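You operate a simulated robot arm through the tools that you are given. There is no shell and no other tool. Be economical: measure what you need, move in short steps, check, and stop when the job is done.

The job below is to be done with a simulated two-armed robot. You get a single attempt, and the scene is never put back.

## Task
Take the green wiper and put it on top of the brown flat carton. Then turn the log knob to 50 %. Then stack the carton labelled "latches" from the packing table on top of the carton that says "cells". Do these in the order given. Set down upright: green wiper.

It is judged by the outcome, as a careful person would: the job done as asked, and still so three seconds after it is handed in. It fails if anything else is knocked over, pushed out of place, dropped, spilled or broken.

## Robot
Two 7-joint arms with two-finger parallel grippers on one trunk, on a base that drives. Base frame: it is fixed to the floor where the robot stands at the start and does not move with it; the origin is under the middle of the robot, x ahead of it, y to its left, z up. Readings come in mm, degrees, newtons and seconds.
The left shoulder is at the start at [50, 161, 998], the right one opposite. With the tool pointing down near the work surface each hand reaches from about 100 to 620 mm from the robot's upright axis, wherever it stands, measured 20 degrees to its own side. Places, roughly: brown carton, red carton [250, 1500, 750]; log knob [400, -300, 400]. Payload 3.43 kg a hand.
The TCP of each hand is the grasp point between the finger pads, 30 mm short of the fingertips. In the tool frame z runs along the fingers and y along their closing line. The gripper opens to 94 mm. The fingers are 28 mm wide and 10 mm thick; the gripper's body (50 by 96 mm) begins 55 mm behind the TCP.
Orientation is that of the tool frame in the base frame, as a unit quaternion [w, x, y, z]. With the fingers straight down and closing along the base's y, the tool's x points along the base's -x, its y along +y and its z along -z.

## Interface
- The arms move only by the tool apply_moves. It takes "left_moves", "right_moves" or both (then of equal length, played together; a hand with none holds still); each is text: rows parted by semicolons, each of 7 numbers parted by spaces: the shift along the tool's x, y, z in units of 50 mm (1.0 is 50 mm), then the turn, a rotation vector about the tool's x, y, z in units of 5 degrees (1.0 is 5 degrees), then the finger opening in mm, from 0 to 94. In form: dx dy dz rx ry rz grip; .... A call has 1 to 12 rows; each row shifts and turns the commanded pose from where the row before left it, along the tool's axes as they then stand. A call with a number of a shift or a turn outside -1 to 1 is refused whole. Each row takes 0.2 s and may step no farther than 50 mm and 8.6 degrees from the row before; otherwise, or with a gripper value out of range, the whole call is refused. A pose out of reach is approached as far as the arm can. The call stops where the force on the tool passes 40 N (or 10 N more than at its start, if that is more) or the arm is blocked; 0.2 s more then pass. Each finger travels about 45 mm/s and halts on what it meets, pressing with about 22 N; the grip force reading is that of the motor and also rises with nothing between the fingers. The clock runs only during rows and for 0.2 s after the last one: add rows that do not move to give the fingers time. The reply holds the time, the measured pose of the TCP, the force on the tool along the base axes, the opening and the grip force, in the units named above and with some noise, with the torque about the TCP (base axes, N m) and any sound that the robot's microphone picked up.
- Cameras (640 x 400 px; columns grow to the right, rows downward): "scene" is now at [112.7, -32.9, 1111.4]; the picture's right is [-0.44, -0.90, 0.00], its down [-0.67, 0.33, -0.67] and it looks along [0.60, -0.30, -0.74] (base axes); focal length 277 px, centre (320, 200). "left" rides on the left gripper at [76, -14, -102] in its tool frame; the picture's right is [0.18, 0.98, 0.00], its down [-0.75, 0.14, -0.64] and it looks along [-0.63, 0.12, 0.77] (tool axes); focal length 243 px, centre (320, 200). "right" rides on the right gripper at [76, 14, -102] in its tool frame; the picture's right is [-0.18, 0.98, 0.00], its down [-0.75, -0.14, -0.64] and it looks along [-0.63, -0.12, 0.77] (tool axes); focal length 243 px, centre (320, 200). There is no depth. A picture from a camera that has moved, and an enlarged one, comes with that camera's place and axes in the base frame and with its lens. The place of the scene camera against the robot may be out by one fixed shift of up to 12 mm in any direction.
- camera(camera): a new picture of that camera. No time passes.
- slide_trunk(by): slides the trunk up (or, below 0, down) by that many mm; the arms and the scene camera ride with it, the base frame stays. It gives what a move gives, with no picture.
- roll_base(legs): drives the robot by 1 to 6 legs, each [ahead, left, turn to the left] in mm, mm and degrees, along the robot's own axes; the way and the turn of a leg run together, so that a leg with both is an arc; at most 1500 mm and 180 degrees a leg. The arms and the cameras ride along, it lands a little off, and it stops where it bumps. It gives what a move gives.
- aim_head(pan, tilt): turns the head with the scene camera to pan (to the left, within 80 degrees either way) and tilt (down, from -29 to 69), counted from straight ahead of the robot. It gives what a move gives.
- zoom(camera, box): a new picture of the part [left, top, right, bottom] of that camera's present view, enlarged. No time passes.
- job_done(): hands the job in; it is judged then, once.

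Work in short steps. Places have to be worked out from the pictures, the camera data and where the tool is seen: move nearer, look again, correct. Check each grasp and each placing, and mend what went wrong. You have 165 turns and 122 pictures in all, those below and enlarged ones among them. Open the grippers and draw the arms clear of the work before you hand the job in, unless the task says otherwise; then end with one line.

The tools are called after ">>>" by a JSON object that holds its "fn" and its "kwargs". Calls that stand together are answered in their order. apply_moves: Moves the arms, as the interface text tells. Its arguments: {"type":"object","properties":{"left_moves":{"type":"string"},"right_moves":{"type":"string"}},"required":[]} The other tools are called the same way: slide_trunk (by) slides the trunk up or down; roll_base (legs) drives the base; aim_head (pan, tilt) turns the head that bears the scene camera; camera (camera) takes a picture; zoom (camera, box) takes an enlarged picture of a part of a camera's view; job_done () hands the job in.

At the start:

```text
t: 0.0
left_tcp_pos: [408.9, 6.0, 818.6]
left_tcp_rot: [-0.001, 0.001, 1.0, 0.0]
left_ft_force: [0.2, 0.4, -0.2]
left_ft_torque: [0.01, -0.01, 0.02]
left_width: 94.0
left_grip_force: 0.2
right_tcp_pos: [314.1, -314.8, 806.5]
right_tcp_rot: [0.0, 0.0, 1.0, 0.0]
right_ft_force: [-0.1, -0.5, 0.3]
right_ft_torque: [0.0, 0.02, 0.01]
right_width: 93.7
right_grip_force: 0.0
trunk travel left (down, up): [-25.0, 242.0]
robot x, y, heading: [-4.5, 2.6, 0.0]
head pan, tilt: [-26.4, 47.9]
```

scene: 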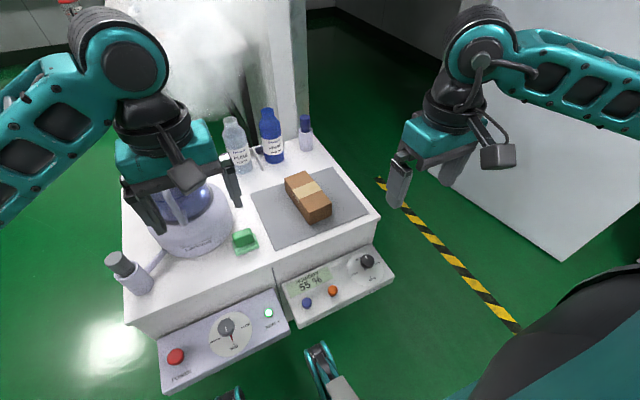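
right: 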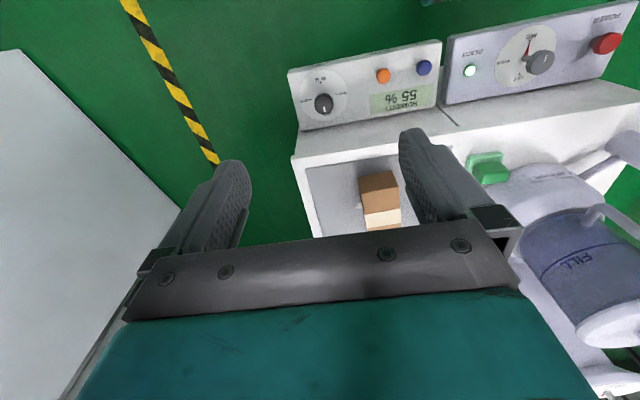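
left: 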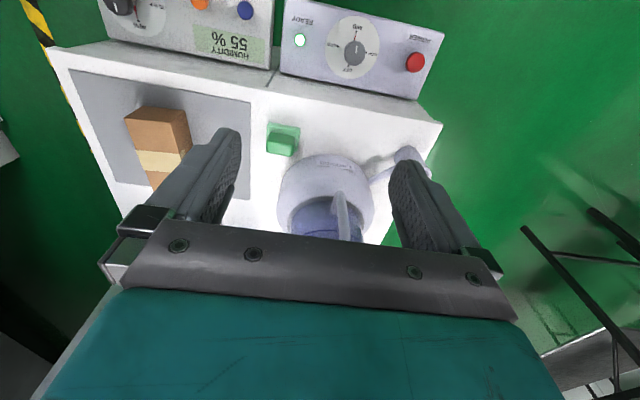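

I'll start by looking closer at the bench with its knob panel, and at the place to the left where the packing table should be.

>>> {"fn": "zoom", "kwargs": {"camera": "scene", "box": [220, 160, 400, 340]}}

>>> {"fn": "aim_head", "kwargs": {"pan": 75, "tilt": 20}}

>>> {"fn": "camera", "kwargs": {"camera": "scene"}}

```text
2.22 times, centred on (310, 250) of scene
camera zoom: at [112.7, -32.9, 1111.4], right [-0.44, -0.9, 0.0], down [-0.67, 0.33, -0.67], along [0.6, -0.3, -0.74], focal length 616 px, centre (342, 89)
```

zoom: 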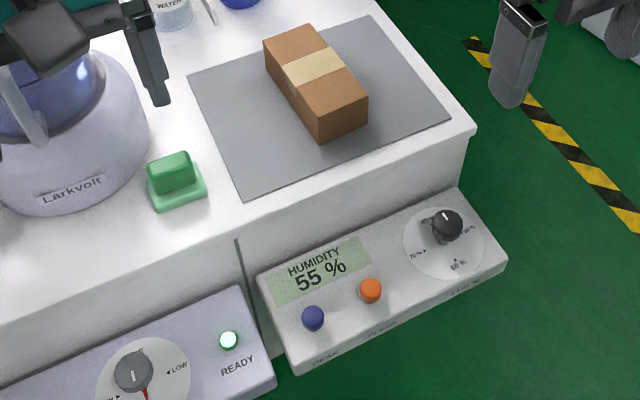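

```text
t: 1.8
left_tcp_pos: [408.8, 7.0, 819.7]
left_tcp_rot: [0.0, 0.0, 1.0, 0.0]
left_ft_force: [-0.4, -0.5, -0.2]
left_ft_torque: [-0.05, -0.03, 0.01]
left_width: 93.7
left_grip_force: 0.0
right_tcp_pos: [316.3, -315.0, 807.0]
right_tcp_rot: [0.0, 0.0, 1.0, 0.0]
right_ft_force: [0.1, 0.5, 0.1]
right_ft_torque: [0.01, -0.03, -0.03]
right_width: 93.8
right_grip_force: 0.0
trunk travel left (down, up): [-25.0, 242.0]
robot x, y, heading: [0.8, 0.6, -0.2]
head pan, tilt: [75.0, 20.0]
```

```text
117 pictures are left
camera scene: at [66.3, 92.1, 1154.2], right [0.97, -0.26, 0.0], down [-0.09, -0.33, -0.94], along [0.24, 0.91, -0.34], focal length 277 px, centre (320, 200)
```

scene: 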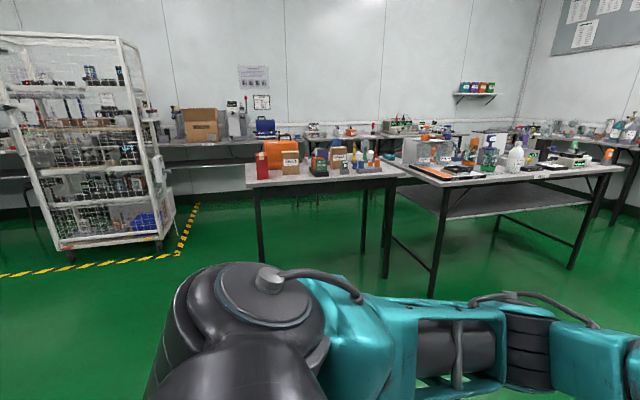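

The packing table is the nearer one at y≈1500. I'll zoom in on it.

>>> {"fn": "zoom", "kwargs": {"camera": "scene", "box": [245, 125, 405, 225]}}

>>> {"fn": "zoom", "kwargs": {"camera": "right", "box": [270, 20, 510, 200]}}

```text
4.00 times, centred on (325, 175) of scene
camera zoom: at [66.3, 92.1, 1154.2], right [0.97, -0.26, 0.0], down [-0.09, -0.33, -0.94], along [0.24, 0.91, -0.34], focal length 1108 px, centre (300, 300)
```

zoom: 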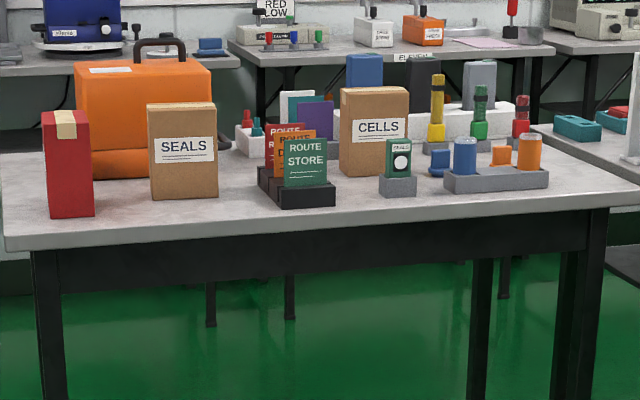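

```text
2.22 times, centred on (390, 110) of right
camera zoom: at [238.6, -300.0, 909.5], right [0.18, 0.98, 0.0], down [0.75, -0.14, 0.64], along [0.63, -0.12, -0.77], focal length 539 px, centre (164, 400)
```

zoom: 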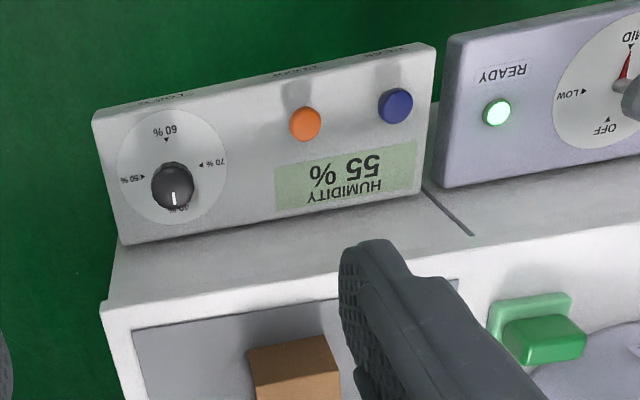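

The bench shows the wiper at about (543,-37) and the taped flat brown carton at about (595,-237). The log knob currently points to 40 %. I'll move the left hand aside and bring the right hand over the wiper, aiming the head back at the bench.

>>> {"fn": "apply_moves", "kwargs": {"left_moves": "0.4 1 0 0 0 0 94; 0.4 1 0 0 0 0 94; 0.4 1 0 0 0 0 94; 0.4 1 0 0 0 0 94; 0.4 1 0 0 0 0 94; 0 0 0 0 0 0 94", "right_moves": "0 0 0 0 0 0 94; -0.5 0.85 0.2 0 0 0 94; -0.5 0.85 0.2 0 0 0 94; -0.5 0.85 0.2 0 0 0 94; -0.5 0.85 0.2 0 0 0 94; -0.5 0.85 0.2 0 0 0 94"}}

>>> {"fn": "aim_head", "kwargs": {"pan": -15, "tilt": 48}}

>>> {"fn": "camera", "kwargs": {"camera": "right"}}

>>> {"fn": "camera", "kwargs": {"camera": "scene"}}

```text
refused: row 1 steps farther than a row can; nothing moved
```

```text
t: 3.4
left_tcp_pos: [409.8, 5.6, 820.0]
left_tcp_rot: [-0.001, 0.001, 1.0, 0.0]
left_ft_force: [1.0, -0.7, -0.8]
left_ft_torque: [-0.01, -0.01, -0.01]
left_width: 93.8
left_grip_force: 0.0
right_tcp_pos: [315.9, -315.6, 807.2]
right_tcp_rot: [0.0, 0.001, 1.0, 0.0]
right_ft_force: [-0.3, 0.5, -0.2]
right_ft_torque: [0.03, -0.02, -0.02]
right_width: 94.0
right_grip_force: 0.0
trunk travel left (down, up): [-25.0, 242.0]
robot x, y, heading: [1.5, -2.2, 0.1]
head pan, tilt: [-15.0, 48.0]
```

```text
114 pictures are left
camera right: at [238.6, -300.0, 909.5], right [0.18, 0.98, 0.0], down [0.75, -0.14, 0.64], along [0.63, -0.12, -0.77], focal length 243 px, centre (320, 200)
```

right: 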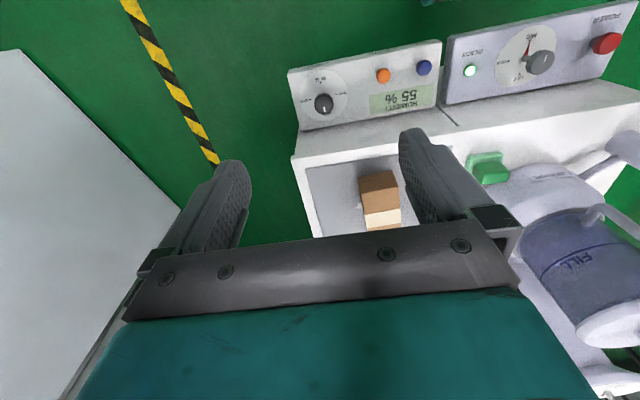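

```text
113 pictures are left
camera scene: at [118.2, -18.1, 1111.4], right [-0.26, -0.97, 0.0], down [-0.72, 0.19, -0.67], along [0.65, -0.17, -0.74], focal length 277 px, centre (320, 200)
```

scene: 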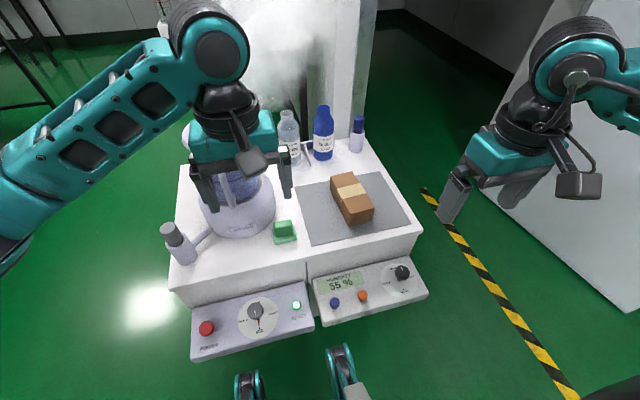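

The total step per row is capped at 50 mm, so I'll use smaller combined steps.

>>> {"fn": "apply_moves", "kwargs": {"left_moves": "0.3 0.9 0 0 0 0 94; 0.3 0.9 0 0 0 0 94; 0.3 0.9 0 0 0 0 94; 0.3 0.9 0 0 0 0 94; 0.3 0.9 0 0 0 0 94; 0 0 0 0 0 0 94; 0 0 0 0 0 0 94", "right_moves": "0 0 0 0 0 0 94; -0.5 0.8 0 0 0 0 94; -0.5 0.8 0 0 0 0 94; -0.5 0.8 0 0 0 0 94; -0.5 0.8 0 0 0 0 94; -0.5 0.8 0 0 0 0 94; -0.2 0.8 0.4 0 0 0 94"}}

>>> {"fn": "camera", "kwargs": {"camera": "right"}}

>>> {"fn": "camera", "kwargs": {"camera": "scene"}}

```text
t: 5.0
left_tcp_pos: [331.3, 232.8, 821.4]
left_tcp_rot: [0.0, 0.0, 1.0, -0.001]
left_ft_force: [-0.4, 0.0, -0.2]
left_ft_torque: [0.02, -0.03, 0.02]
left_width: 93.9
left_grip_force: 0.1
right_tcp_pos: [451.2, -75.8, 785.5]
right_tcp_rot: [0.001, -0.001, 1.0, -0.001]
right_ft_force: [-0.7, -0.3, 0.1]
right_ft_torque: [-0.01, 0.01, 0.01]
right_width: 93.9
right_grip_force: 0.1
trunk travel left (down, up): [-25.0, 242.0]
robot x, y, heading: [-1.1, 4.2, 0.3]
head pan, tilt: [-15.0, 48.0]
```

```text
112 pictures are left
camera right: at [374.7, -59.1, 888.4], right [0.18, 0.98, 0.0], down [0.75, -0.14, 0.64], along [0.63, -0.12, -0.77], focal length 243 px, centre (320, 200)
```

right: 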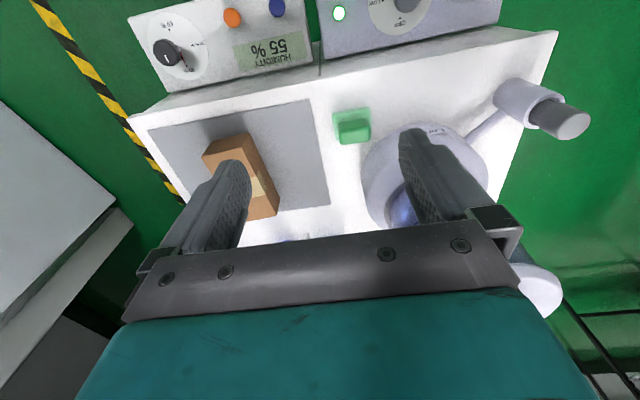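

```text
111 pictures are left
camera scene: at [118.2, -18.1, 1111.4], right [-0.26, -0.97, 0.0], down [-0.72, 0.19, -0.67], along [0.65, -0.17, -0.74], focal length 277 px, centre (320, 200)
```

scene: 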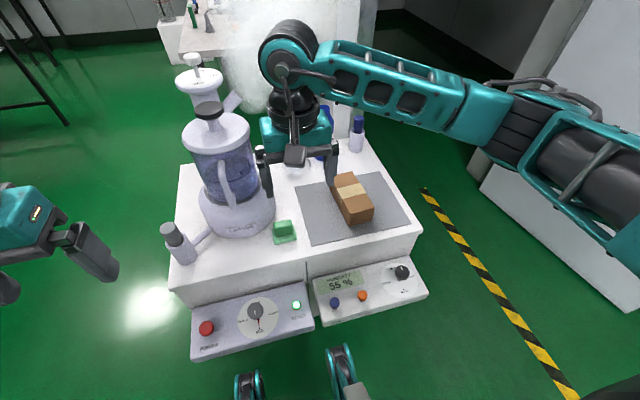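

Zooming in on the wiper to get its shape and orientation, and on the carton.

>>> {"fn": "zoom", "kwargs": {"camera": "right", "box": [190, 80, 430, 230]}}

>>> {"fn": "zoom", "kwargs": {"camera": "scene", "box": [260, 160, 420, 260]}}

```text
2.67 times, centred on (310, 155) of right
camera zoom: at [374.7, -59.1, 888.4], right [0.18, 0.98, 0.0], down [0.75, -0.14, 0.64], along [0.63, -0.12, -0.77], focal length 647 px, centre (347, 320)
```

zoom: 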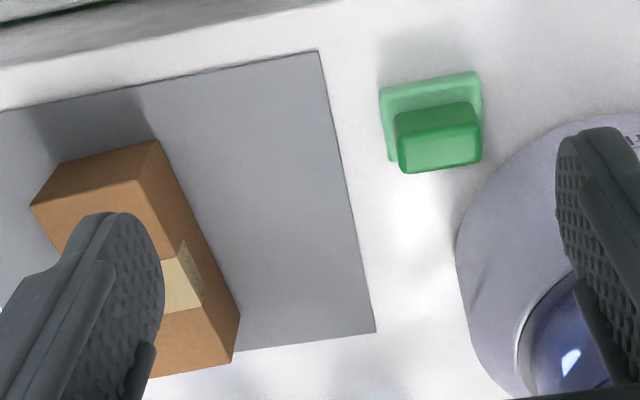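

```text
4.00 times, centred on (340, 210) of scene
camera zoom: at [118.2, -18.1, 1111.4], right [-0.26, -0.97, 0.0], down [-0.72, 0.19, -0.67], along [0.65, -0.17, -0.74], focal length 1108 px, centre (240, 160)
```

zoom: 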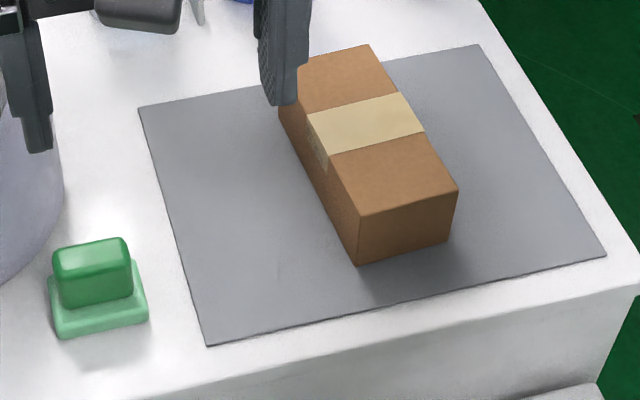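

From the hand camera the wiper sits at about (541,-38), with a base around 59 mm wide and a handle about 43 mm wide (y) by 20 mm (x). The carton spans x≈527–672 and y≈-275…-205, with its top at about 555. I'll go above the wiper.

>>> {"fn": "apply_moves", "kwargs": {"right_moves": "-0.45 0.19 0.6 0 0 0 80; -0.45 0.19 0.6 0 0 0 76; -0.45 0.19 0.6 0 0 0 72; -0.45 0.19 0.6 0 0 0 70; 0 0 0.5 0 0 0 70; 0 0 0.1 0 0 0 70"}}

>>> {"fn": "camera", "kwargs": {"camera": "right"}}

>>> {"fn": "camera", "kwargs": {"camera": "scene"}}

```text
t: 6.4
left_tcp_pos: [331.8, 232.9, 822.7]
left_tcp_rot: [0.001, 0.0, 1.0, 0.0]
left_ft_force: [0.1, -0.3, 0.0]
left_ft_torque: [0.0, 0.02, 0.0]
left_width: 94.1
left_grip_force: 0.1
right_tcp_pos: [540.3, -36.9, 637.2]
right_tcp_rot: [0.001, 0.0, 1.0, 0.0]
right_ft_force: [-0.7, -0.8, -0.6]
right_ft_torque: [0.02, 0.0, 0.01]
right_width: 70.0
right_grip_force: 0.1
trunk travel left (down, up): [-25.0, 242.0]
robot x, y, heading: [-2.5, -1.4, 0.0]
head pan, tilt: [-15.0, 48.0]
```

```text
108 pictures are left
camera right: at [463.5, -22.5, 738.8], right [0.18, 0.98, 0.0], down [0.75, -0.14, 0.64], along [0.63, -0.12, -0.77], focal length 243 px, centre (320, 200)
```

right: 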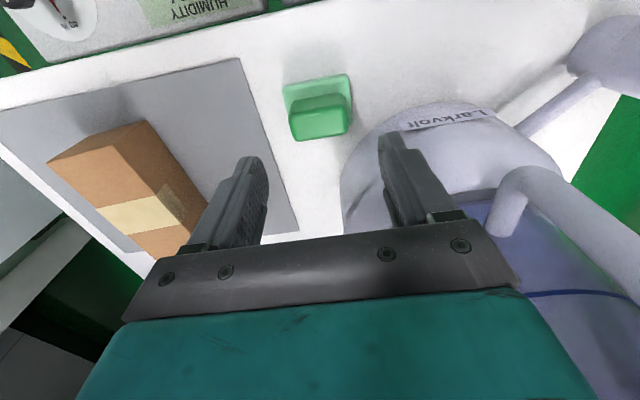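

```text
107 pictures are left
camera scene: at [118.2, -18.2, 1111.4], right [-0.26, -0.97, 0.0], down [-0.72, 0.19, -0.67], along [0.65, -0.17, -0.74], focal length 277 px, centre (320, 200)
```

scene: 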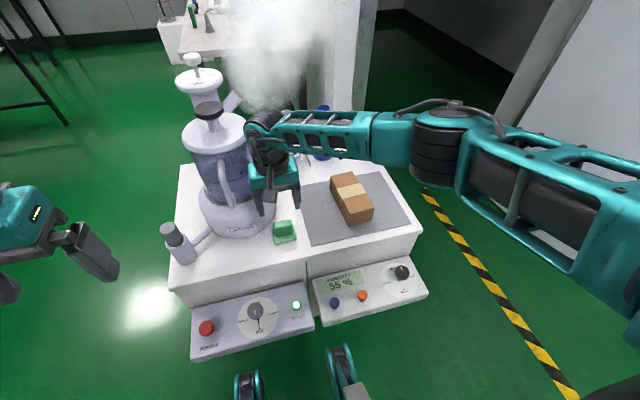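

The handle centre reads (543,-39). I'll correct by a few mm and descend so the fingertips reach about handle-top height, then look.

>>> {"fn": "apply_moves", "kwargs": {"right_moves": "-0.06 -0.04 0.6 0 0 0 70; 0 0 0.7 0 0 0 70; 0 0 0 0 0 0 70"}}

>>> {"fn": "camera", "kwargs": {"camera": "right"}}

>>> {"fn": "zoom", "kwargs": {"camera": "scene", "box": [240, 160, 340, 260]}}

```text
t: 7.2
left_tcp_pos: [332.3, 231.9, 822.5]
left_tcp_rot: [0.0, 0.0, 1.0, 0.0]
left_ft_force: [-0.2, -0.9, 0.6]
left_ft_torque: [-0.01, -0.01, -0.04]
left_width: 93.7
left_grip_force: 0.1
right_tcp_pos: [542.6, -39.3, 570.0]
right_tcp_rot: [0.0, 0.0, 1.0, 0.0]
right_ft_force: [0.0, 0.6, 0.4]
right_ft_torque: [0.0, 0.01, -0.02]
right_width: 70.1
right_grip_force: 0.0
trunk travel left (down, up): [-25.0, 242.0]
robot x, y, heading: [-2.3, 1.2, -0.1]
head pan, tilt: [-15.0, 48.0]
```

```text
106 pictures are left
camera right: at [466.3, -24.0, 672.5], right [0.18, 0.98, 0.0], down [0.75, -0.14, 0.64], along [0.63, -0.12, -0.77], focal length 243 px, centre (320, 200)
```

right: 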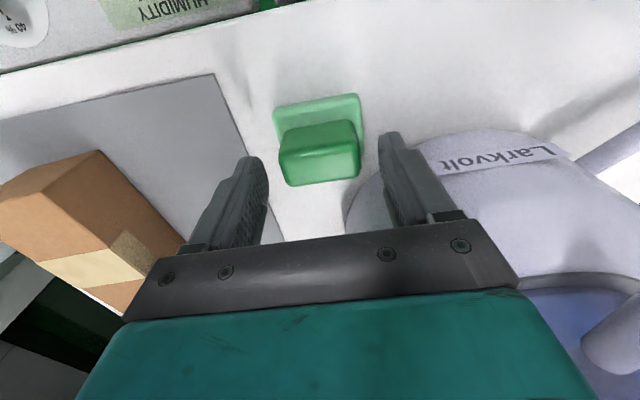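

```text
4.00 times, centred on (290, 210) of scene
camera zoom: at [118.3, -18.2, 1111.4], right [-0.26, -0.97, 0.0], down [-0.72, 0.19, -0.67], along [0.65, -0.17, -0.74], focal length 1108 px, centre (440, 160)
```

zoom: 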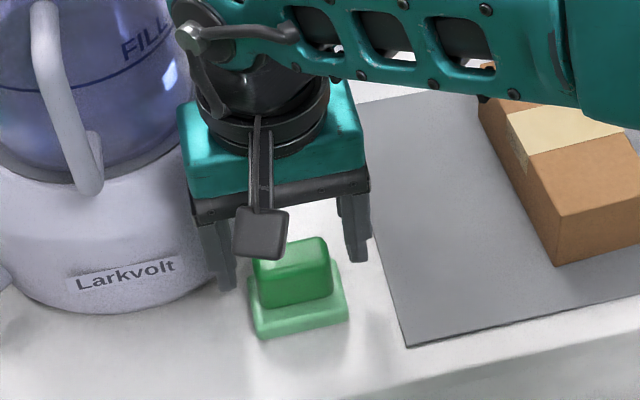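

Parallax puts the handle top near z≈560, so TCP 550 (tips at 520) gives a deep grasp above the base plate. I'll descend and close.

>>> {"fn": "apply_moves", "kwargs": {"right_moves": "0.07 0 0.2 0 0 0 60; 0 0 0.2 0 0 0 60; 0 0 0 0 0 0 50; 0 0 0 0 0 0 38; 0 0 0 0 0 0 30; 0 0 0 0 0 0 30; 0 0 0 0 0 0 30"}}

>>> {"fn": "camera", "kwargs": {"camera": "right"}}

```text
t: 8.8
left_tcp_pos: [332.3, 233.0, 820.3]
left_tcp_rot: [-0.001, 0.0, 1.0, 0.0]
left_ft_force: [0.3, 0.3, 0.4]
left_ft_torque: [0.02, -0.01, 0.0]
left_width: 94.1
left_grip_force: 0.0
right_tcp_pos: [539.0, -38.1, 551.2]
right_tcp_rot: [0.0, 0.0, 1.0, 0.0]
right_ft_force: [-0.5, 0.2, 0.8]
right_ft_torque: [0.02, -0.01, -0.02]
right_width: 51.7
right_grip_force: 22.3
trunk travel left (down, up): [-25.0, 242.0]
robot x, y, heading: [0.2, 1.0, -0.1]
head pan, tilt: [-15.0, 48.0]
```

```text
104 pictures are left
camera right: at [463.6, -23.8, 653.9], right [0.18, 0.98, 0.0], down [0.75, -0.14, 0.64], along [0.63, -0.12, -0.77], focal length 243 px, centre (320, 200)
```

right: 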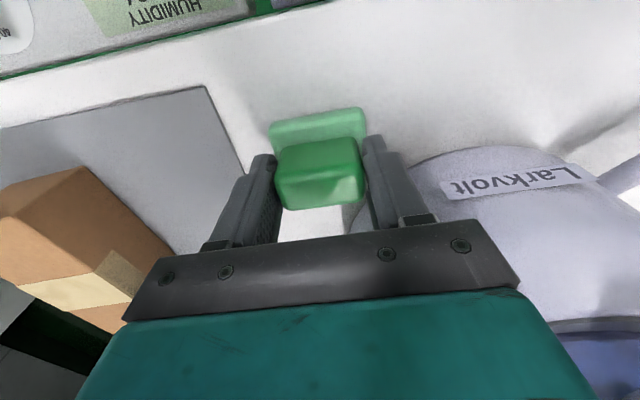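

Gripped at 51.7 mm. I'll lift straight up and check.

>>> {"fn": "apply_moves", "kwargs": {"right_moves": "0 0 -0.4 0 0 0 30; 0 0 -0.7 0 0 0 30; 0 0 -0.8 0 0 0 30; 0 0 -0.8 0 0 0 30; 0 0 0 0 0 0 30"}}

>>> {"fn": "camera", "kwargs": {"camera": "right"}}

>>> {"fn": "zoom", "kwargs": {"camera": "scene", "box": [220, 110, 420, 260]}}

```text
t: 10.0
left_tcp_pos: [332.7, 232.0, 820.4]
left_tcp_rot: [0.0, 0.0, 1.0, 0.0]
left_ft_force: [-0.5, 0.2, 0.8]
left_ft_torque: [0.02, -0.01, -0.01]
left_width: 93.8
left_grip_force: 0.1
right_tcp_pos: [539.6, -38.1, 688.0]
right_tcp_rot: [0.001, 0.0, 1.0, -0.001]
right_ft_force: [-0.3, -0.5, 0.3]
right_ft_torque: [-0.01, -0.01, 0.0]
right_width: 51.9
right_grip_force: 22.2
trunk travel left (down, up): [-25.0, 242.0]
robot x, y, heading: [-0.1, -0.1, -0.1]
head pan, tilt: [-15.0, 48.0]
```

```text
103 pictures are left
camera right: at [463.8, -24.1, 790.3], right [0.18, 0.98, 0.0], down [0.75, -0.14, 0.64], along [0.63, -0.12, -0.77], focal length 243 px, centre (320, 200)
```

right: 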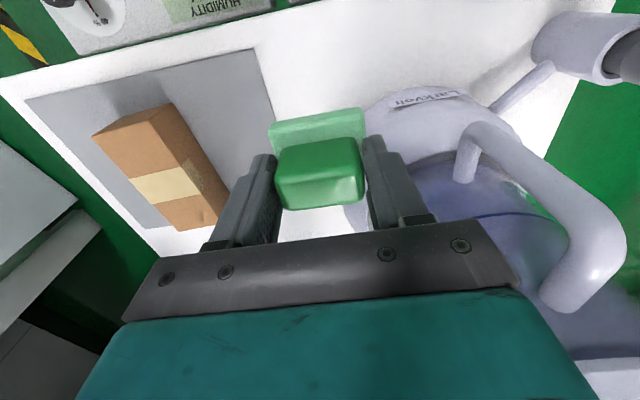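

```text
2.67 times, centred on (320, 185) of scene
camera zoom: at [118.2, -18.2, 1111.4], right [-0.26, -0.97, 0.0], down [-0.72, 0.19, -0.67], along [0.65, -0.17, -0.74], focal length 739 px, centre (320, 240)
```

zoom: 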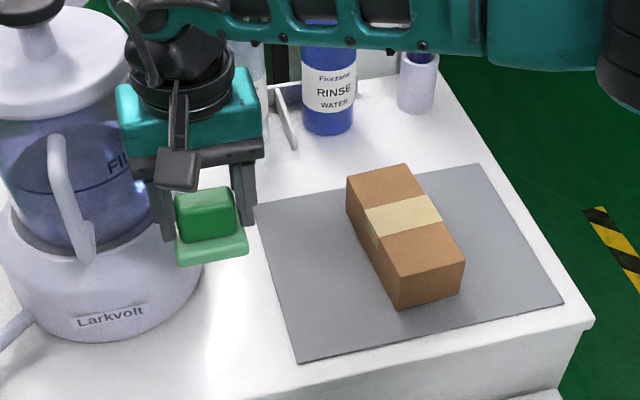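

The wiper is held cleanly. Moving it over the carton at x≈590, y≈-240.

>>> {"fn": "apply_moves", "kwargs": {"right_moves": "-0.2 -0.8 0 0 0 0 30; -0.2 -0.8 0 0 0 0 30; -0.2 -0.8 0 0 0 0 30; -0.2 -0.8 0 0 0 0 30; -0.2 -0.8 0 0 0 0 30; 0 0 0 0 0 0 30"}}

>>> {"fn": "camera", "kwargs": {"camera": "right"}}

>>> {"fn": "zoom", "kwargs": {"camera": "scene", "box": [260, 110, 460, 260]}}

```text
t: 11.4
left_tcp_pos: [332.9, 231.8, 820.6]
left_tcp_rot: [0.0, -0.001, 1.0, 0.0]
left_ft_force: [-0.3, -0.1, 0.4]
left_ft_torque: [-0.02, -0.02, -0.02]
left_width: 94.2
left_grip_force: 0.1
right_tcp_pos: [590.2, -239.5, 687.7]
right_tcp_rot: [0.0, 0.0, 1.0, -0.001]
right_ft_force: [-0.4, -0.6, -0.8]
right_ft_torque: [0.02, -0.01, 0.03]
right_width: 51.7
right_grip_force: 22.3
trunk travel left (down, up): [-25.0, 242.0]
robot x, y, heading: [-0.7, 0.6, 0.2]
head pan, tilt: [-15.0, 48.0]
```

```text
101 pictures are left
camera right: at [515.3, -225.4, 789.3], right [0.18, 0.98, 0.0], down [0.75, -0.14, 0.64], along [0.63, -0.12, -0.77], focal length 243 px, centre (320, 200)
```

right: 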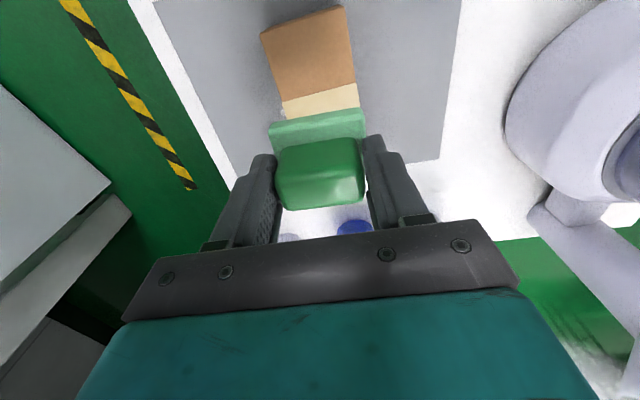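

```text
2.67 times, centred on (360, 185) of scene
camera zoom: at [118.2, -18.3, 1111.4], right [-0.26, -0.97, 0.0], down [-0.72, 0.19, -0.67], along [0.65, -0.17, -0.74], focal length 739 px, centre (213, 240)
```

zoom: 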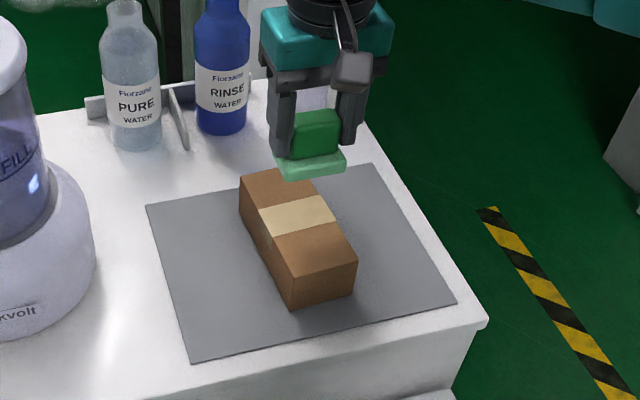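

The carton centre is at about (598,-240) with its top near 555, and I'm above it. Descending to just over it.

>>> {"fn": "apply_moves", "kwargs": {"right_moves": "-0.08 0 0.7 0 0 0 30; 0 0 0.6 0 0 0 30; 0 0 0 0 0 0 30"}}

>>> {"fn": "zoom", "kwargs": {"camera": "scene", "box": [300, 140, 400, 240]}}

>>> {"fn": "camera", "kwargs": {"camera": "right"}}

```text
t: 12.2
left_tcp_pos: [333.1, 232.3, 820.9]
left_tcp_rot: [0.0, 0.0, 1.0, 0.0]
left_ft_force: [0.1, -0.1, 0.2]
left_ft_torque: [-0.02, 0.01, 0.01]
left_width: 93.7
left_grip_force: 0.0
right_tcp_pos: [593.7, -240.0, 622.5]
right_tcp_rot: [0.0, 0.0, 1.0, 0.001]
right_ft_force: [-0.3, 0.1, -0.3]
right_ft_torque: [-0.02, -0.01, -0.03]
right_width: 51.7
right_grip_force: 22.2
trunk travel left (down, up): [-25.0, 242.0]
robot x, y, heading: [-4.4, 0.9, 0.1]
head pan, tilt: [-15.0, 48.0]
```

```text
4.00 times, centred on (350, 190) of scene
camera zoom: at [118.3, -18.2, 1111.4], right [-0.26, -0.97, 0.0], down [-0.72, 0.19, -0.67], along [0.65, -0.17, -0.74], focal length 1108 px, centre (200, 240)
```

zoom: 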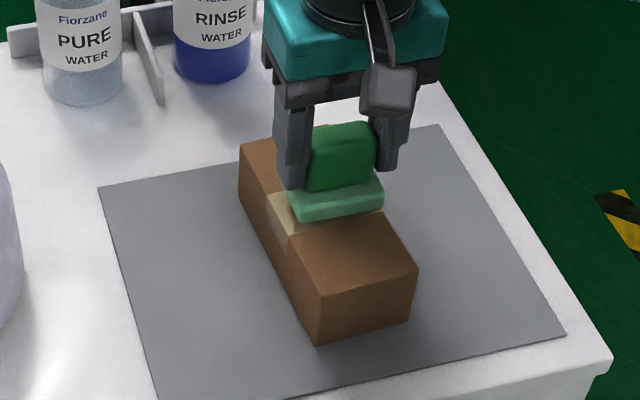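

```text
98 pictures are left
camera right: at [517.7, -225.2, 724.6], right [0.18, 0.98, 0.0], down [0.75, -0.14, 0.64], along [0.63, -0.12, -0.77], focal length 243 px, centre (320, 200)
```

right: 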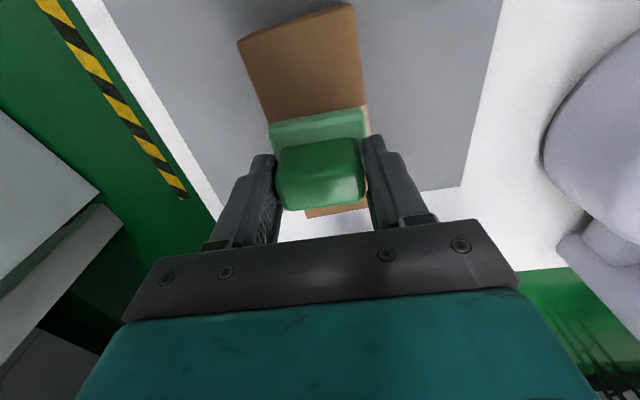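

It's centred and just above the carton. Lowering in small steps.

>>> {"fn": "apply_moves", "kwargs": {"right_moves": "0 0 0.08 0 0 0 30; 0 0 0.08 0 0 0 30; 0 0 0.08 0 0 0 30"}}

```text
t: 13.0
left_tcp_pos: [333.4, 232.6, 821.0]
left_tcp_rot: [0.0, 0.001, 1.0, -0.001]
left_ft_force: [0.1, 0.1, -0.5]
left_ft_torque: [0.0, 0.06, -0.03]
left_width: 93.8
left_grip_force: 0.0
right_tcp_pos: [592.9, -238.8, 609.4]
right_tcp_rot: [0.0, 0.0, 1.0, 0.001]
right_ft_force: [0.0, -0.5, -0.3]
right_ft_torque: [-0.04, -0.01, -0.02]
right_width: 51.7
right_grip_force: 21.8
trunk travel left (down, up): [-25.0, 242.0]
robot x, y, heading: [2.3, 3.8, 0.1]
head pan, tilt: [-15.0, 48.0]
```

>>> {"fn": "apply_moves", "kwargs": {"right_moves": "0 0 0.05 0 0 0 30; 0 0 0.05 0 0 0 30"}}

>>> {"fn": "zoom", "kwargs": {"camera": "scene", "box": [300, 140, 400, 240]}}

```text
t: 13.6
left_tcp_pos: [331.9, 232.7, 822.0]
left_tcp_rot: [0.001, 0.0, 1.0, 0.0]
left_ft_force: [0.2, 0.4, 0.4]
left_ft_torque: [0.0, -0.05, 0.01]
left_width: 94.0
left_grip_force: 0.0
right_tcp_pos: [593.7, -238.8, 609.0]
right_tcp_rot: [0.003, 0.001, 1.0, 0.001]
right_ft_force: [-2.4, -1.1, 17.3]
right_ft_torque: [-0.03, 0.05, 0.01]
right_width: 51.7
right_grip_force: 21.8
trunk travel left (down, up): [-25.0, 242.0]
robot x, y, heading: [0.7, -0.6, 0.0]
head pan, tilt: [-15.0, 48.0]
```

```text
4.00 times, centred on (350, 190) of scene
camera zoom: at [116.7, -17.8, 1111.9], right [-0.26, -0.97, 0.0], down [-0.72, 0.19, -0.67], along [0.65, -0.17, -0.74], focal length 1108 px, centre (200, 240)
```

zoom: 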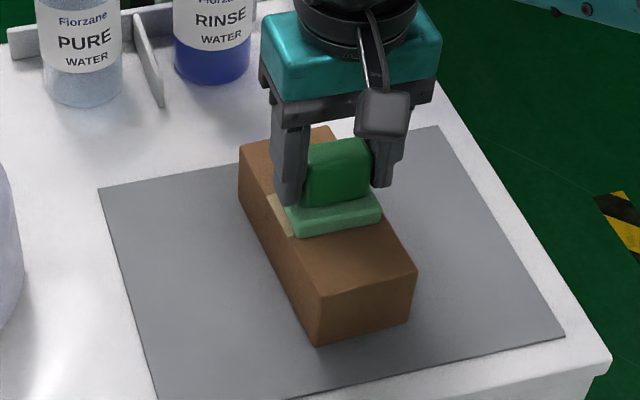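

Contact at 17 N. I'll ease the pressure by 3 mm, open, and withdraw upward.

>>> {"fn": "apply_moves", "kwargs": {"right_moves": "0 0 -0.06 0 0 0 30; 0 0 0 0 0 0 56; 0 0 0 0 0 0 66; 0 0 0 0 0 0 70; 0 0 -0.5 0 0 0 70; 0 0 -0.9 0 0 0 70; 0 0 -0.9 0 0 0 70"}}

>>> {"fn": "zoom", "kwargs": {"camera": "scene", "box": [300, 140, 400, 240]}}

```text
t: 15.2
left_tcp_pos: [333.5, 232.6, 821.0]
left_tcp_rot: [-0.001, -0.001, 1.0, 0.0]
left_ft_force: [-0.7, -0.5, -0.6]
left_ft_torque: [0.0, -0.01, -0.01]
left_width: 94.2
left_grip_force: 0.0
right_tcp_pos: [595.6, -238.9, 722.9]
right_tcp_rot: [0.0, 0.0, 1.0, 0.0]
right_ft_force: [-0.6, 0.1, -0.4]
right_ft_torque: [-0.01, 0.02, 0.01]
right_width: 69.9
right_grip_force: 0.1
trunk travel left (down, up): [-25.0, 242.0]
robot x, y, heading: [4.2, 0.7, -0.1]
head pan, tilt: [-15.0, 48.0]
```

```text
4.00 times, centred on (350, 190) of scene
camera zoom: at [118.2, -18.1, 1111.3], right [-0.26, -0.97, 0.0], down [-0.72, 0.19, -0.67], along [0.65, -0.17, -0.74], focal length 1108 px, centre (200, 240)
```

zoom: 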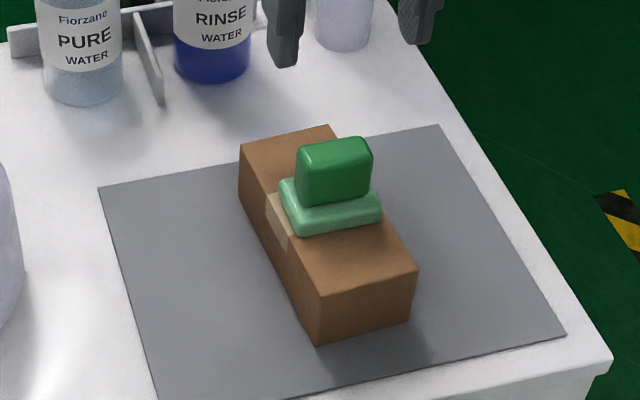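

The wiper is upright on the carton. Next is the knob: I'll bring the hand back over the panel and look.

>>> {"fn": "apply_moves", "kwargs": {"right_moves": "0.9 -0.2 -0.2 0 0 0 70; 0.9 -0.2 -0.2 0 0 0 70; 0.9 -0.2 0 0 0 0 70; 0.9 -0.2 0 0 0 0 70; 0.9 -0.2 0 0 0 0 70; 0.9 -0.2 0 0 0 0 70; 0 0 0 0 0 0 70"}}

>>> {"fn": "camera", "kwargs": {"camera": "right"}}

>>> {"fn": "zoom", "kwargs": {"camera": "scene", "box": [300, 240, 440, 340]}}

```text
t: 16.8
left_tcp_pos: [332.3, 233.0, 821.2]
left_tcp_rot: [-0.001, 0.0, 1.0, 0.0]
left_ft_force: [-0.1, 0.5, -0.6]
left_ft_torque: [0.02, 0.01, 0.0]
left_width: 94.0
left_grip_force: 0.2
right_tcp_pos: [323.2, -300.1, 741.9]
right_tcp_rot: [0.0, 0.0, 1.0, 0.0]
right_ft_force: [0.3, -0.2, 0.1]
right_ft_torque: [0.0, 0.02, -0.01]
right_width: 70.1
right_grip_force: 0.1
trunk travel left (down, up): [-25.0, 242.0]
robot x, y, heading: [-1.4, 2.7, 0.0]
head pan, tilt: [-15.0, 48.0]
```

```text
95 pictures are left
camera right: at [248.1, -284.6, 843.8], right [0.18, 0.98, 0.0], down [0.75, -0.14, 0.64], along [0.63, -0.12, -0.77], focal length 243 px, centre (320, 200)
```

right: 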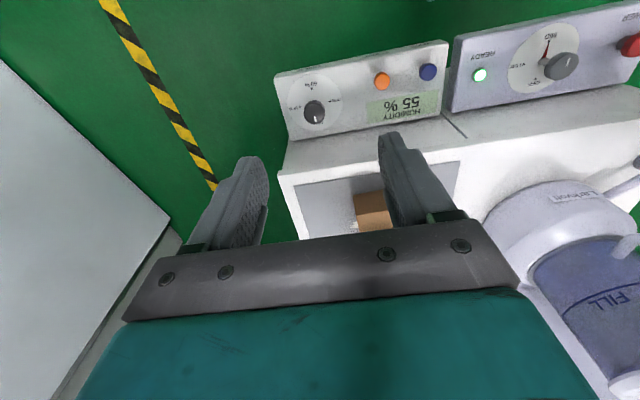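

```text
4.00 times, centred on (370, 290) of scene
camera zoom: at [118.1, -18.2, 1111.4], right [-0.26, -0.97, 0.0], down [-0.72, 0.19, -0.67], along [0.65, -0.17, -0.74], focal length 1108 px, centre (120, -160)
```

zoom: 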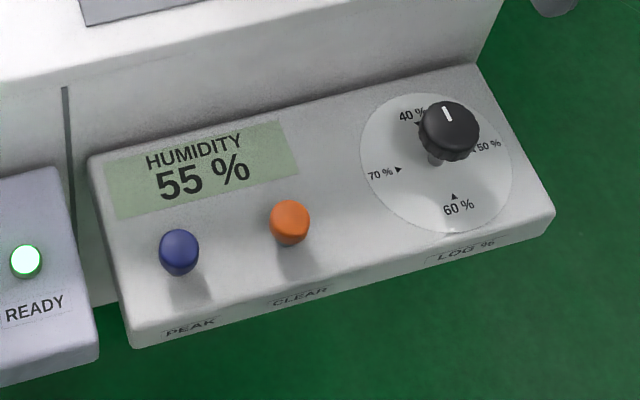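

The label confirms "LOG %", and the pointer is at 40. The knob is roughly at (395,-322,400). I'll lower the hand so its camera gets a close, independent view.

>>> {"fn": "apply_moves", "kwargs": {"right_moves": "0.03 0 0.95 0 0 0 70; 0.03 0 0.95 0 0 0 70; 0.03 0 0.95 0 0 0 70; 0.03 0 0.95 0 0 0 70; 0 0 0 0 0 0 70"}}

>>> {"fn": "camera", "kwargs": {"camera": "right"}}

>>> {"fn": "camera", "kwargs": {"camera": "scene"}}

```text
t: 18.0
left_tcp_pos: [332.9, 231.9, 820.5]
left_tcp_rot: [0.0, 0.0, 1.0, -0.001]
left_ft_force: [-0.5, 0.0, 0.2]
left_ft_torque: [0.03, 0.03, 0.0]
left_width: 94.1
left_grip_force: 0.1
right_tcp_pos: [318.7, -298.1, 550.6]
right_tcp_rot: [0.001, 0.001, 1.0, 0.001]
right_ft_force: [-0.7, -0.4, 0.3]
right_ft_torque: [0.01, 0.01, -0.03]
right_width: 69.9
right_grip_force: 0.0
trunk travel left (down, up): [-25.0, 242.0]
robot x, y, heading: [-2.7, -2.3, 0.1]
head pan, tilt: [-15.0, 48.0]
```

```text
93 pictures are left
camera right: at [242.8, -284.3, 653.2], right [0.18, 0.98, 0.0], down [0.75, -0.14, 0.64], along [0.63, -0.12, -0.77], focal length 243 px, centre (320, 200)
```

right: 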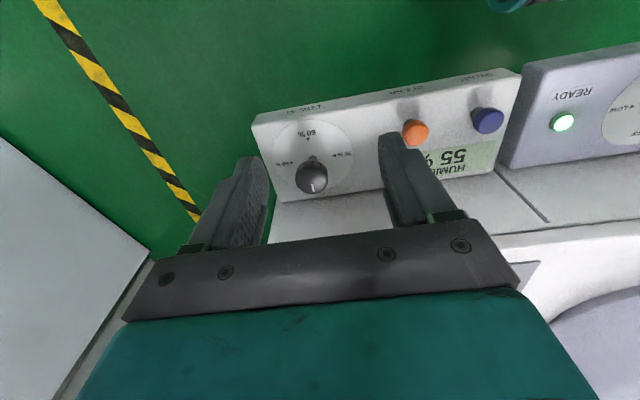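

```text
92 pictures are left
camera scene: at [118.2, -18.2, 1111.4], right [-0.26, -0.97, 0.0], down [-0.72, 0.19, -0.67], along [0.65, -0.17, -0.74], focal length 277 px, centre (320, 200)
```

scene: 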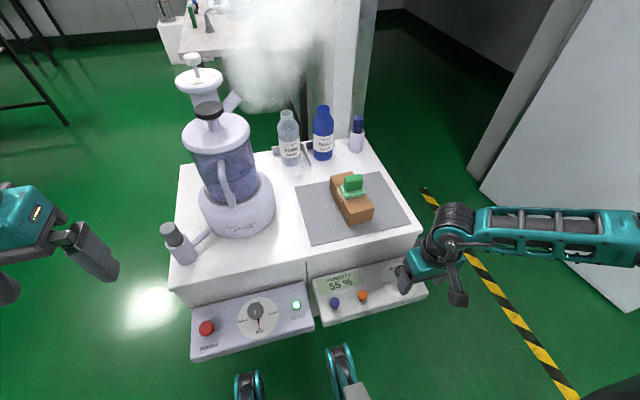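

>>> {"fn": "zoom", "kwargs": {"camera": "right", "box": [240, 60, 560, 260]}}

>>> {"fn": "zoom", "kwargs": {"camera": "right", "box": [240, 90, 400, 210]}}

```text
2.00 times, centred on (400, 160) of right
camera zoom: at [242.8, -284.3, 653.2], right [0.18, 0.98, 0.0], down [0.75, -0.14, 0.64], along [0.63, -0.12, -0.77], focal length 485 px, centre (160, 280)
```

zoom: 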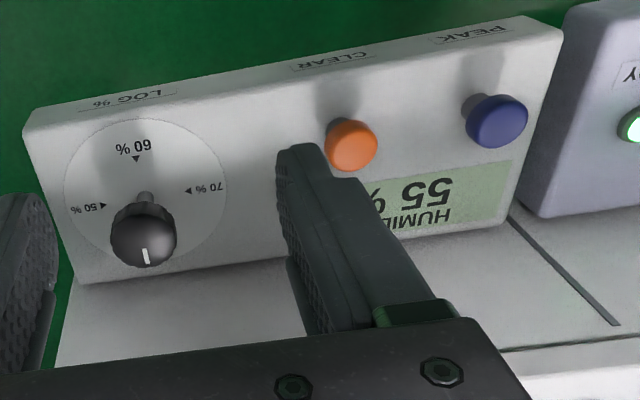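

```text
3.33 times, centred on (320, 150) of right
camera zoom: at [242.8, -284.3, 653.2], right [0.18, 0.98, 0.0], down [0.75, -0.14, 0.64], along [0.63, -0.12, -0.77], focal length 809 px, centre (320, 367)
```

zoom: 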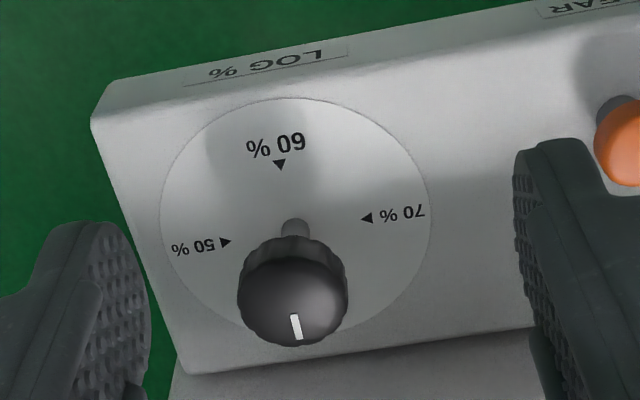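

The panel is horizontal within error. The dial centre is at about (403,-325), with the panel at z≈370, the knob top near 417, and a knob diameter of about 40 mm. The pointer is at +x (40) and the 50 mark is at -y, so it needs a 90° clockwise turn. I'll move above the knob and pre-turn the wrist by -45°.

>>> {"fn": "apply_moves", "kwargs": {"right_moves": "-0.84 -0.27 0 0 0 0 70; -0.84 -0.27 0 0 0 0 70; 0 0 0 0 0 -1 70; 0 0 0 0 0 -1 70; 0 0 0 0 0 -1 70; 0 0 0 0 0 -1 70; 0 0 0 0 0 -1 70; 0 0 0 0 0 -1 70; 0 0 0 0 0 -1 70; 0 0 0 0 0 -1 70; 0 0 0 0 0 -1 70; 0 0 0 0 0 0 70"}}

>>> {"fn": "camera", "kwargs": {"camera": "right"}}

>>> {"fn": "zoom", "kwargs": {"camera": "scene", "box": [320, 200, 480, 320]}}

```text
t: 20.6
left_tcp_pos: [333.3, 233.1, 822.1]
left_tcp_rot: [0.0, 0.0, 1.0, 0.0]
left_ft_force: [-0.3, 0.4, -0.7]
left_ft_torque: [-0.01, -0.02, -0.03]
left_width: 94.3
left_grip_force: 0.1
right_tcp_pos: [380.1, -322.5, 565.5]
right_tcp_rot: [0.001, -0.382, 0.924, 0.0]
right_ft_force: [0.4, 0.6, -0.1]
right_ft_torque: [-0.01, 0.02, -0.03]
right_width: 70.1
right_grip_force: 0.1
right hand out of reach, approached as far as the arm can: row 11
trunk travel left (down, up): [-25.0, 242.0]
robot x, y, heading: [-0.9, -1.8, 0.2]
head pan, tilt: [-15.0, 48.0]
```

```text
89 pictures are left
camera right: at [317.1, -365.6, 667.5], right [-0.56, 0.83, 0.0], down [0.63, 0.43, 0.64], along [0.53, 0.36, -0.77], focal length 243 px, centre (320, 200)
```

right: 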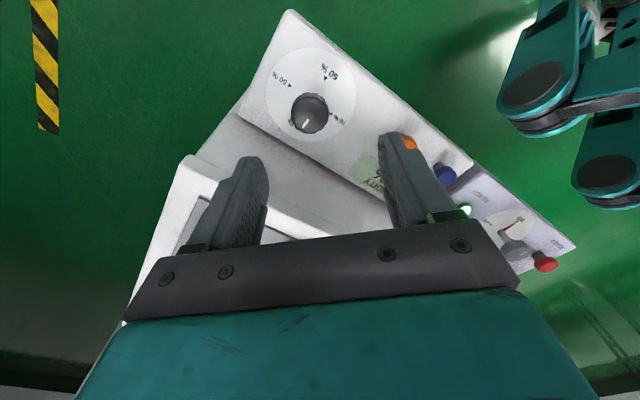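

```text
3.33 times, centred on (400, 260) of scene
camera zoom: at [118.2, -18.1, 1111.4], right [-0.26, -0.97, 0.0], down [-0.72, 0.19, -0.67], along [0.65, -0.17, -0.74], focal length 923 px, centre (53, 0)
```

zoom: 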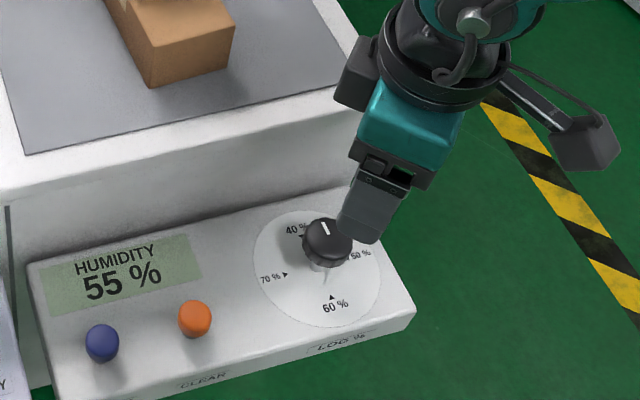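

The -45° yaw is at a limit. I'll go back to about -20° and see the reach; lowering the trunk also helps for this low knob.

>>> {"fn": "apply_moves", "kwargs": {"right_moves": "0 0 0 0 0 1 70; 0 0 0 0 0 1 70; 0 0 0 0 0 1 70; 0 0 0 0 0 1 70; 0 0 0 0 0 1 70; 0 0 0 0 0 0 70; 0 0 0 0 0 0 70"}}

>>> {"fn": "slide_trunk", "kwargs": {"by": -24}}

```text
t: 22.2
left_tcp_pos: [332.4, 232.6, 821.2]
left_tcp_rot: [0.0, 0.0, 1.0, 0.0]
left_ft_force: [-0.2, 0.2, -0.3]
left_ft_torque: [0.01, -0.03, -0.01]
left_width: 94.2
left_grip_force: 0.0
right_tcp_pos: [382.9, -322.8, 565.5]
right_tcp_rot: [0.0, -0.173, 0.985, 0.0]
right_ft_force: [0.1, -0.7, -0.4]
right_ft_torque: [-0.01, -0.02, -0.01]
right_width: 70.1
right_grip_force: 0.0
trunk travel left (down, up): [-25.0, 242.0]
robot x, y, heading: [2.1, 0.9, 0.1]
head pan, tilt: [-15.0, 48.0]
```

```text
t: 22.9
left_tcp_pos: [333.4, 232.3, 797.5]
left_tcp_rot: [0.0, 0.0, 1.0, 0.0]
left_ft_force: [0.1, 0.0, -0.7]
left_ft_torque: [0.03, 0.02, -0.01]
left_width: 93.9
left_grip_force: 0.0
right_tcp_pos: [380.3, -323.2, 541.2]
right_tcp_rot: [0.0, -0.173, 0.985, 0.001]
right_ft_force: [0.0, -0.6, -0.3]
right_ft_torque: [-0.01, 0.01, -0.01]
right_width: 69.7
right_grip_force: 0.0
trunk travel left (down, up): [-1.0, 266.0]
robot x, y, heading: [0.3, -3.5, -0.0]
head pan, tilt: [-15.0, 48.0]
```

Now moving above the knob centre and lowering toward TCP z≈470.

>>> {"fn": "apply_moves", "kwargs": {"right_moves": "-0.4 -0.19 0 0 0 0 70; 0 0 0.7 0 0 0 70; 0 0 0.7 0 0 0 70; 0 0 0 0 0 0 70"}}

>>> {"fn": "camera", "kwargs": {"camera": "right"}}

>>> {"fn": "zoom", "kwargs": {"camera": "scene", "box": [320, 180, 480, 300]}}

```text
t: 23.9
left_tcp_pos: [333.2, 232.2, 796.8]
left_tcp_rot: [0.0, 0.0, 1.0, 0.0]
left_ft_force: [0.4, 0.3, 0.5]
left_ft_torque: [0.01, -0.02, -0.03]
left_width: 94.0
left_grip_force: 0.1
right_tcp_pos: [404.6, -324.7, 471.7]
right_tcp_rot: [0.0, -0.174, 0.985, 0.0]
right_ft_force: [0.3, 0.9, 0.6]
right_ft_torque: [0.01, -0.01, -0.01]
right_width: 69.9
right_grip_force: 0.0
trunk travel left (down, up): [-1.0, 266.0]
robot x, y, heading: [1.9, 0.9, -0.0]
head pan, tilt: [-15.0, 48.0]
```

```text
87 pictures are left
camera right: at [328.1, -337.5, 572.7], right [-0.16, 0.99, 0.0], down [0.76, 0.13, 0.64], along [0.63, 0.1, -0.77], focal length 243 px, centre (320, 200)
```

right: 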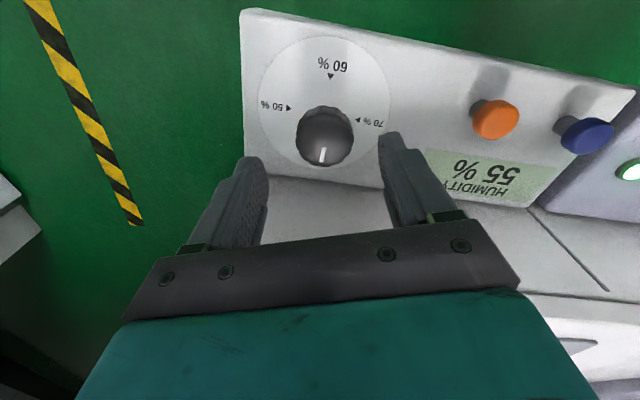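

```text
3.33 times, centred on (400, 240) of scene
camera zoom: at [118.3, -18.2, 1087.4], right [-0.26, -0.97, 0.0], down [-0.72, 0.19, -0.67], along [0.65, -0.17, -0.74], focal length 923 px, centre (53, 67)
```

zoom: 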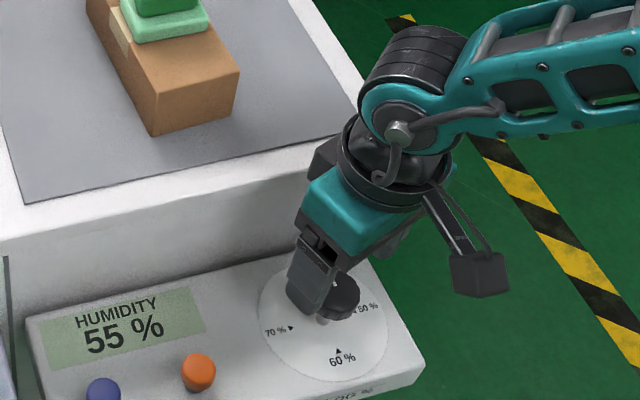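

The knob centre refines to (401.5,-324). Adjusting and descending around it to TCP z≈413.

>>> {"fn": "apply_moves", "kwargs": {"right_moves": "0.056 0.02 0.3 0 0 0 70; 0 0 0.4 0 0 0 70; 0 0 0.45 0 0 0 70; 0 0 0 0 0 0 70"}}

>>> {"fn": "camera", "kwargs": {"camera": "right"}}

>>> {"fn": "zoom", "kwargs": {"camera": "scene", "box": [320, 180, 480, 300]}}

```text
t: 24.9
left_tcp_pos: [333.0, 232.6, 796.8]
left_tcp_rot: [0.0, 0.0, 1.0, 0.0]
left_ft_force: [0.6, 0.4, 0.8]
left_ft_torque: [0.02, 0.0, 0.01]
left_width: 94.0
left_grip_force: 0.0
right_tcp_pos: [401.5, -325.2, 414.7]
right_tcp_rot: [0.0, -0.174, 0.985, 0.0]
right_ft_force: [0.0, 0.0, -1.5]
right_ft_torque: [-0.01, 0.0, -0.01]
right_width: 70.1
right_grip_force: 0.0
trunk travel left (down, up): [-1.0, 266.0]
robot x, y, heading: [-2.4, -3.4, -0.3]
head pan, tilt: [-15.0, 48.0]
```

```text
85 pictures are left
camera right: at [324.3, -337.9, 515.8], right [-0.16, 0.99, 0.0], down [0.76, 0.13, 0.64], along [0.63, 0.1, -0.77], focal length 243 px, centre (320, 200)
```

right: 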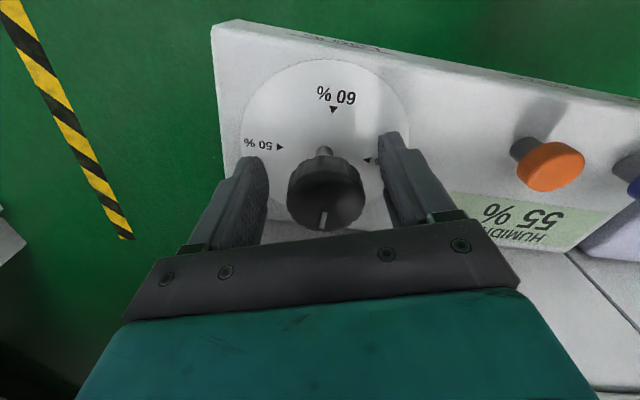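

```text
3.33 times, centred on (400, 240) of scene
camera zoom: at [118.2, -18.2, 1087.4], right [-0.26, -0.97, 0.0], down [-0.72, 0.19, -0.67], along [0.65, -0.17, -0.74], focal length 923 px, centre (53, 67)
```

zoom: 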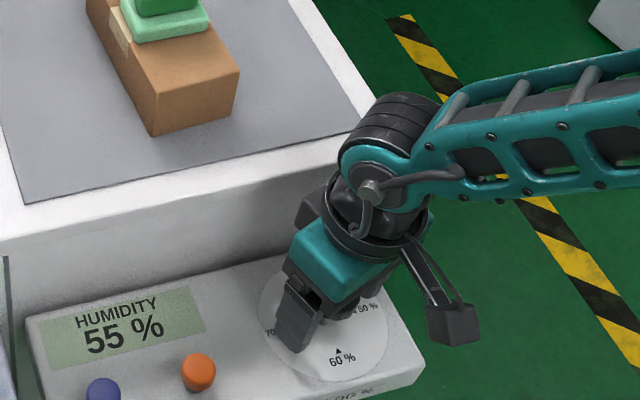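

The knob is centred between the fingers. Closing on it.

>>> {"fn": "apply_moves", "kwargs": {"right_moves": "0 0 0 0 0 0 55; 0 0 0 0 0 0 42; 0 0 0 0 0 0 30; 0 0 0 0 0 0 30; 0 0 0 0 0 0 30"}}

>>> {"fn": "camera", "kwargs": {"camera": "right"}}

```text
t: 26.1
left_tcp_pos: [332.8, 233.4, 797.3]
left_tcp_rot: [0.0, -0.001, 1.0, 0.001]
left_ft_force: [0.1, -0.7, 0.3]
left_ft_torque: [0.0, 0.02, 0.03]
left_width: 94.1
left_grip_force: 0.0
right_tcp_pos: [399.5, -323.6, 413.8]
right_tcp_rot: [0.0, -0.175, 0.985, 0.002]
right_ft_force: [-7.7, 16.4, 0.0]
right_ft_torque: [-0.05, 0.14, -0.07]
right_width: 37.6
right_grip_force: 44.1
trunk travel left (down, up): [-1.0, 266.0]
robot x, y, heading: [-7.3, -1.6, 0.0]
head pan, tilt: [-15.0, 48.0]
```

```text
83 pictures are left
camera right: at [323.7, -335.5, 515.9], right [-0.17, 0.99, 0.0], down [0.76, 0.12, 0.64], along [0.63, 0.11, -0.77], focal length 243 px, centre (320, 200)
```

right: 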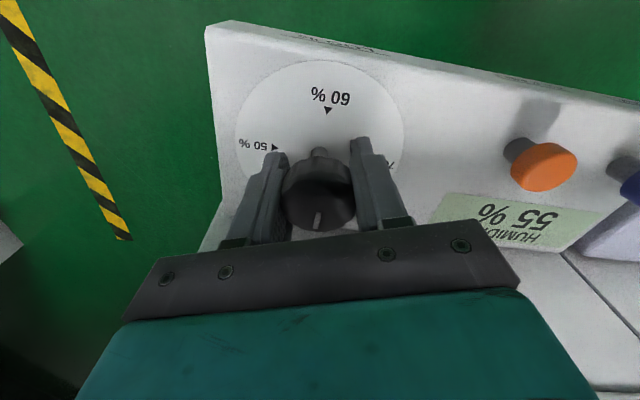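

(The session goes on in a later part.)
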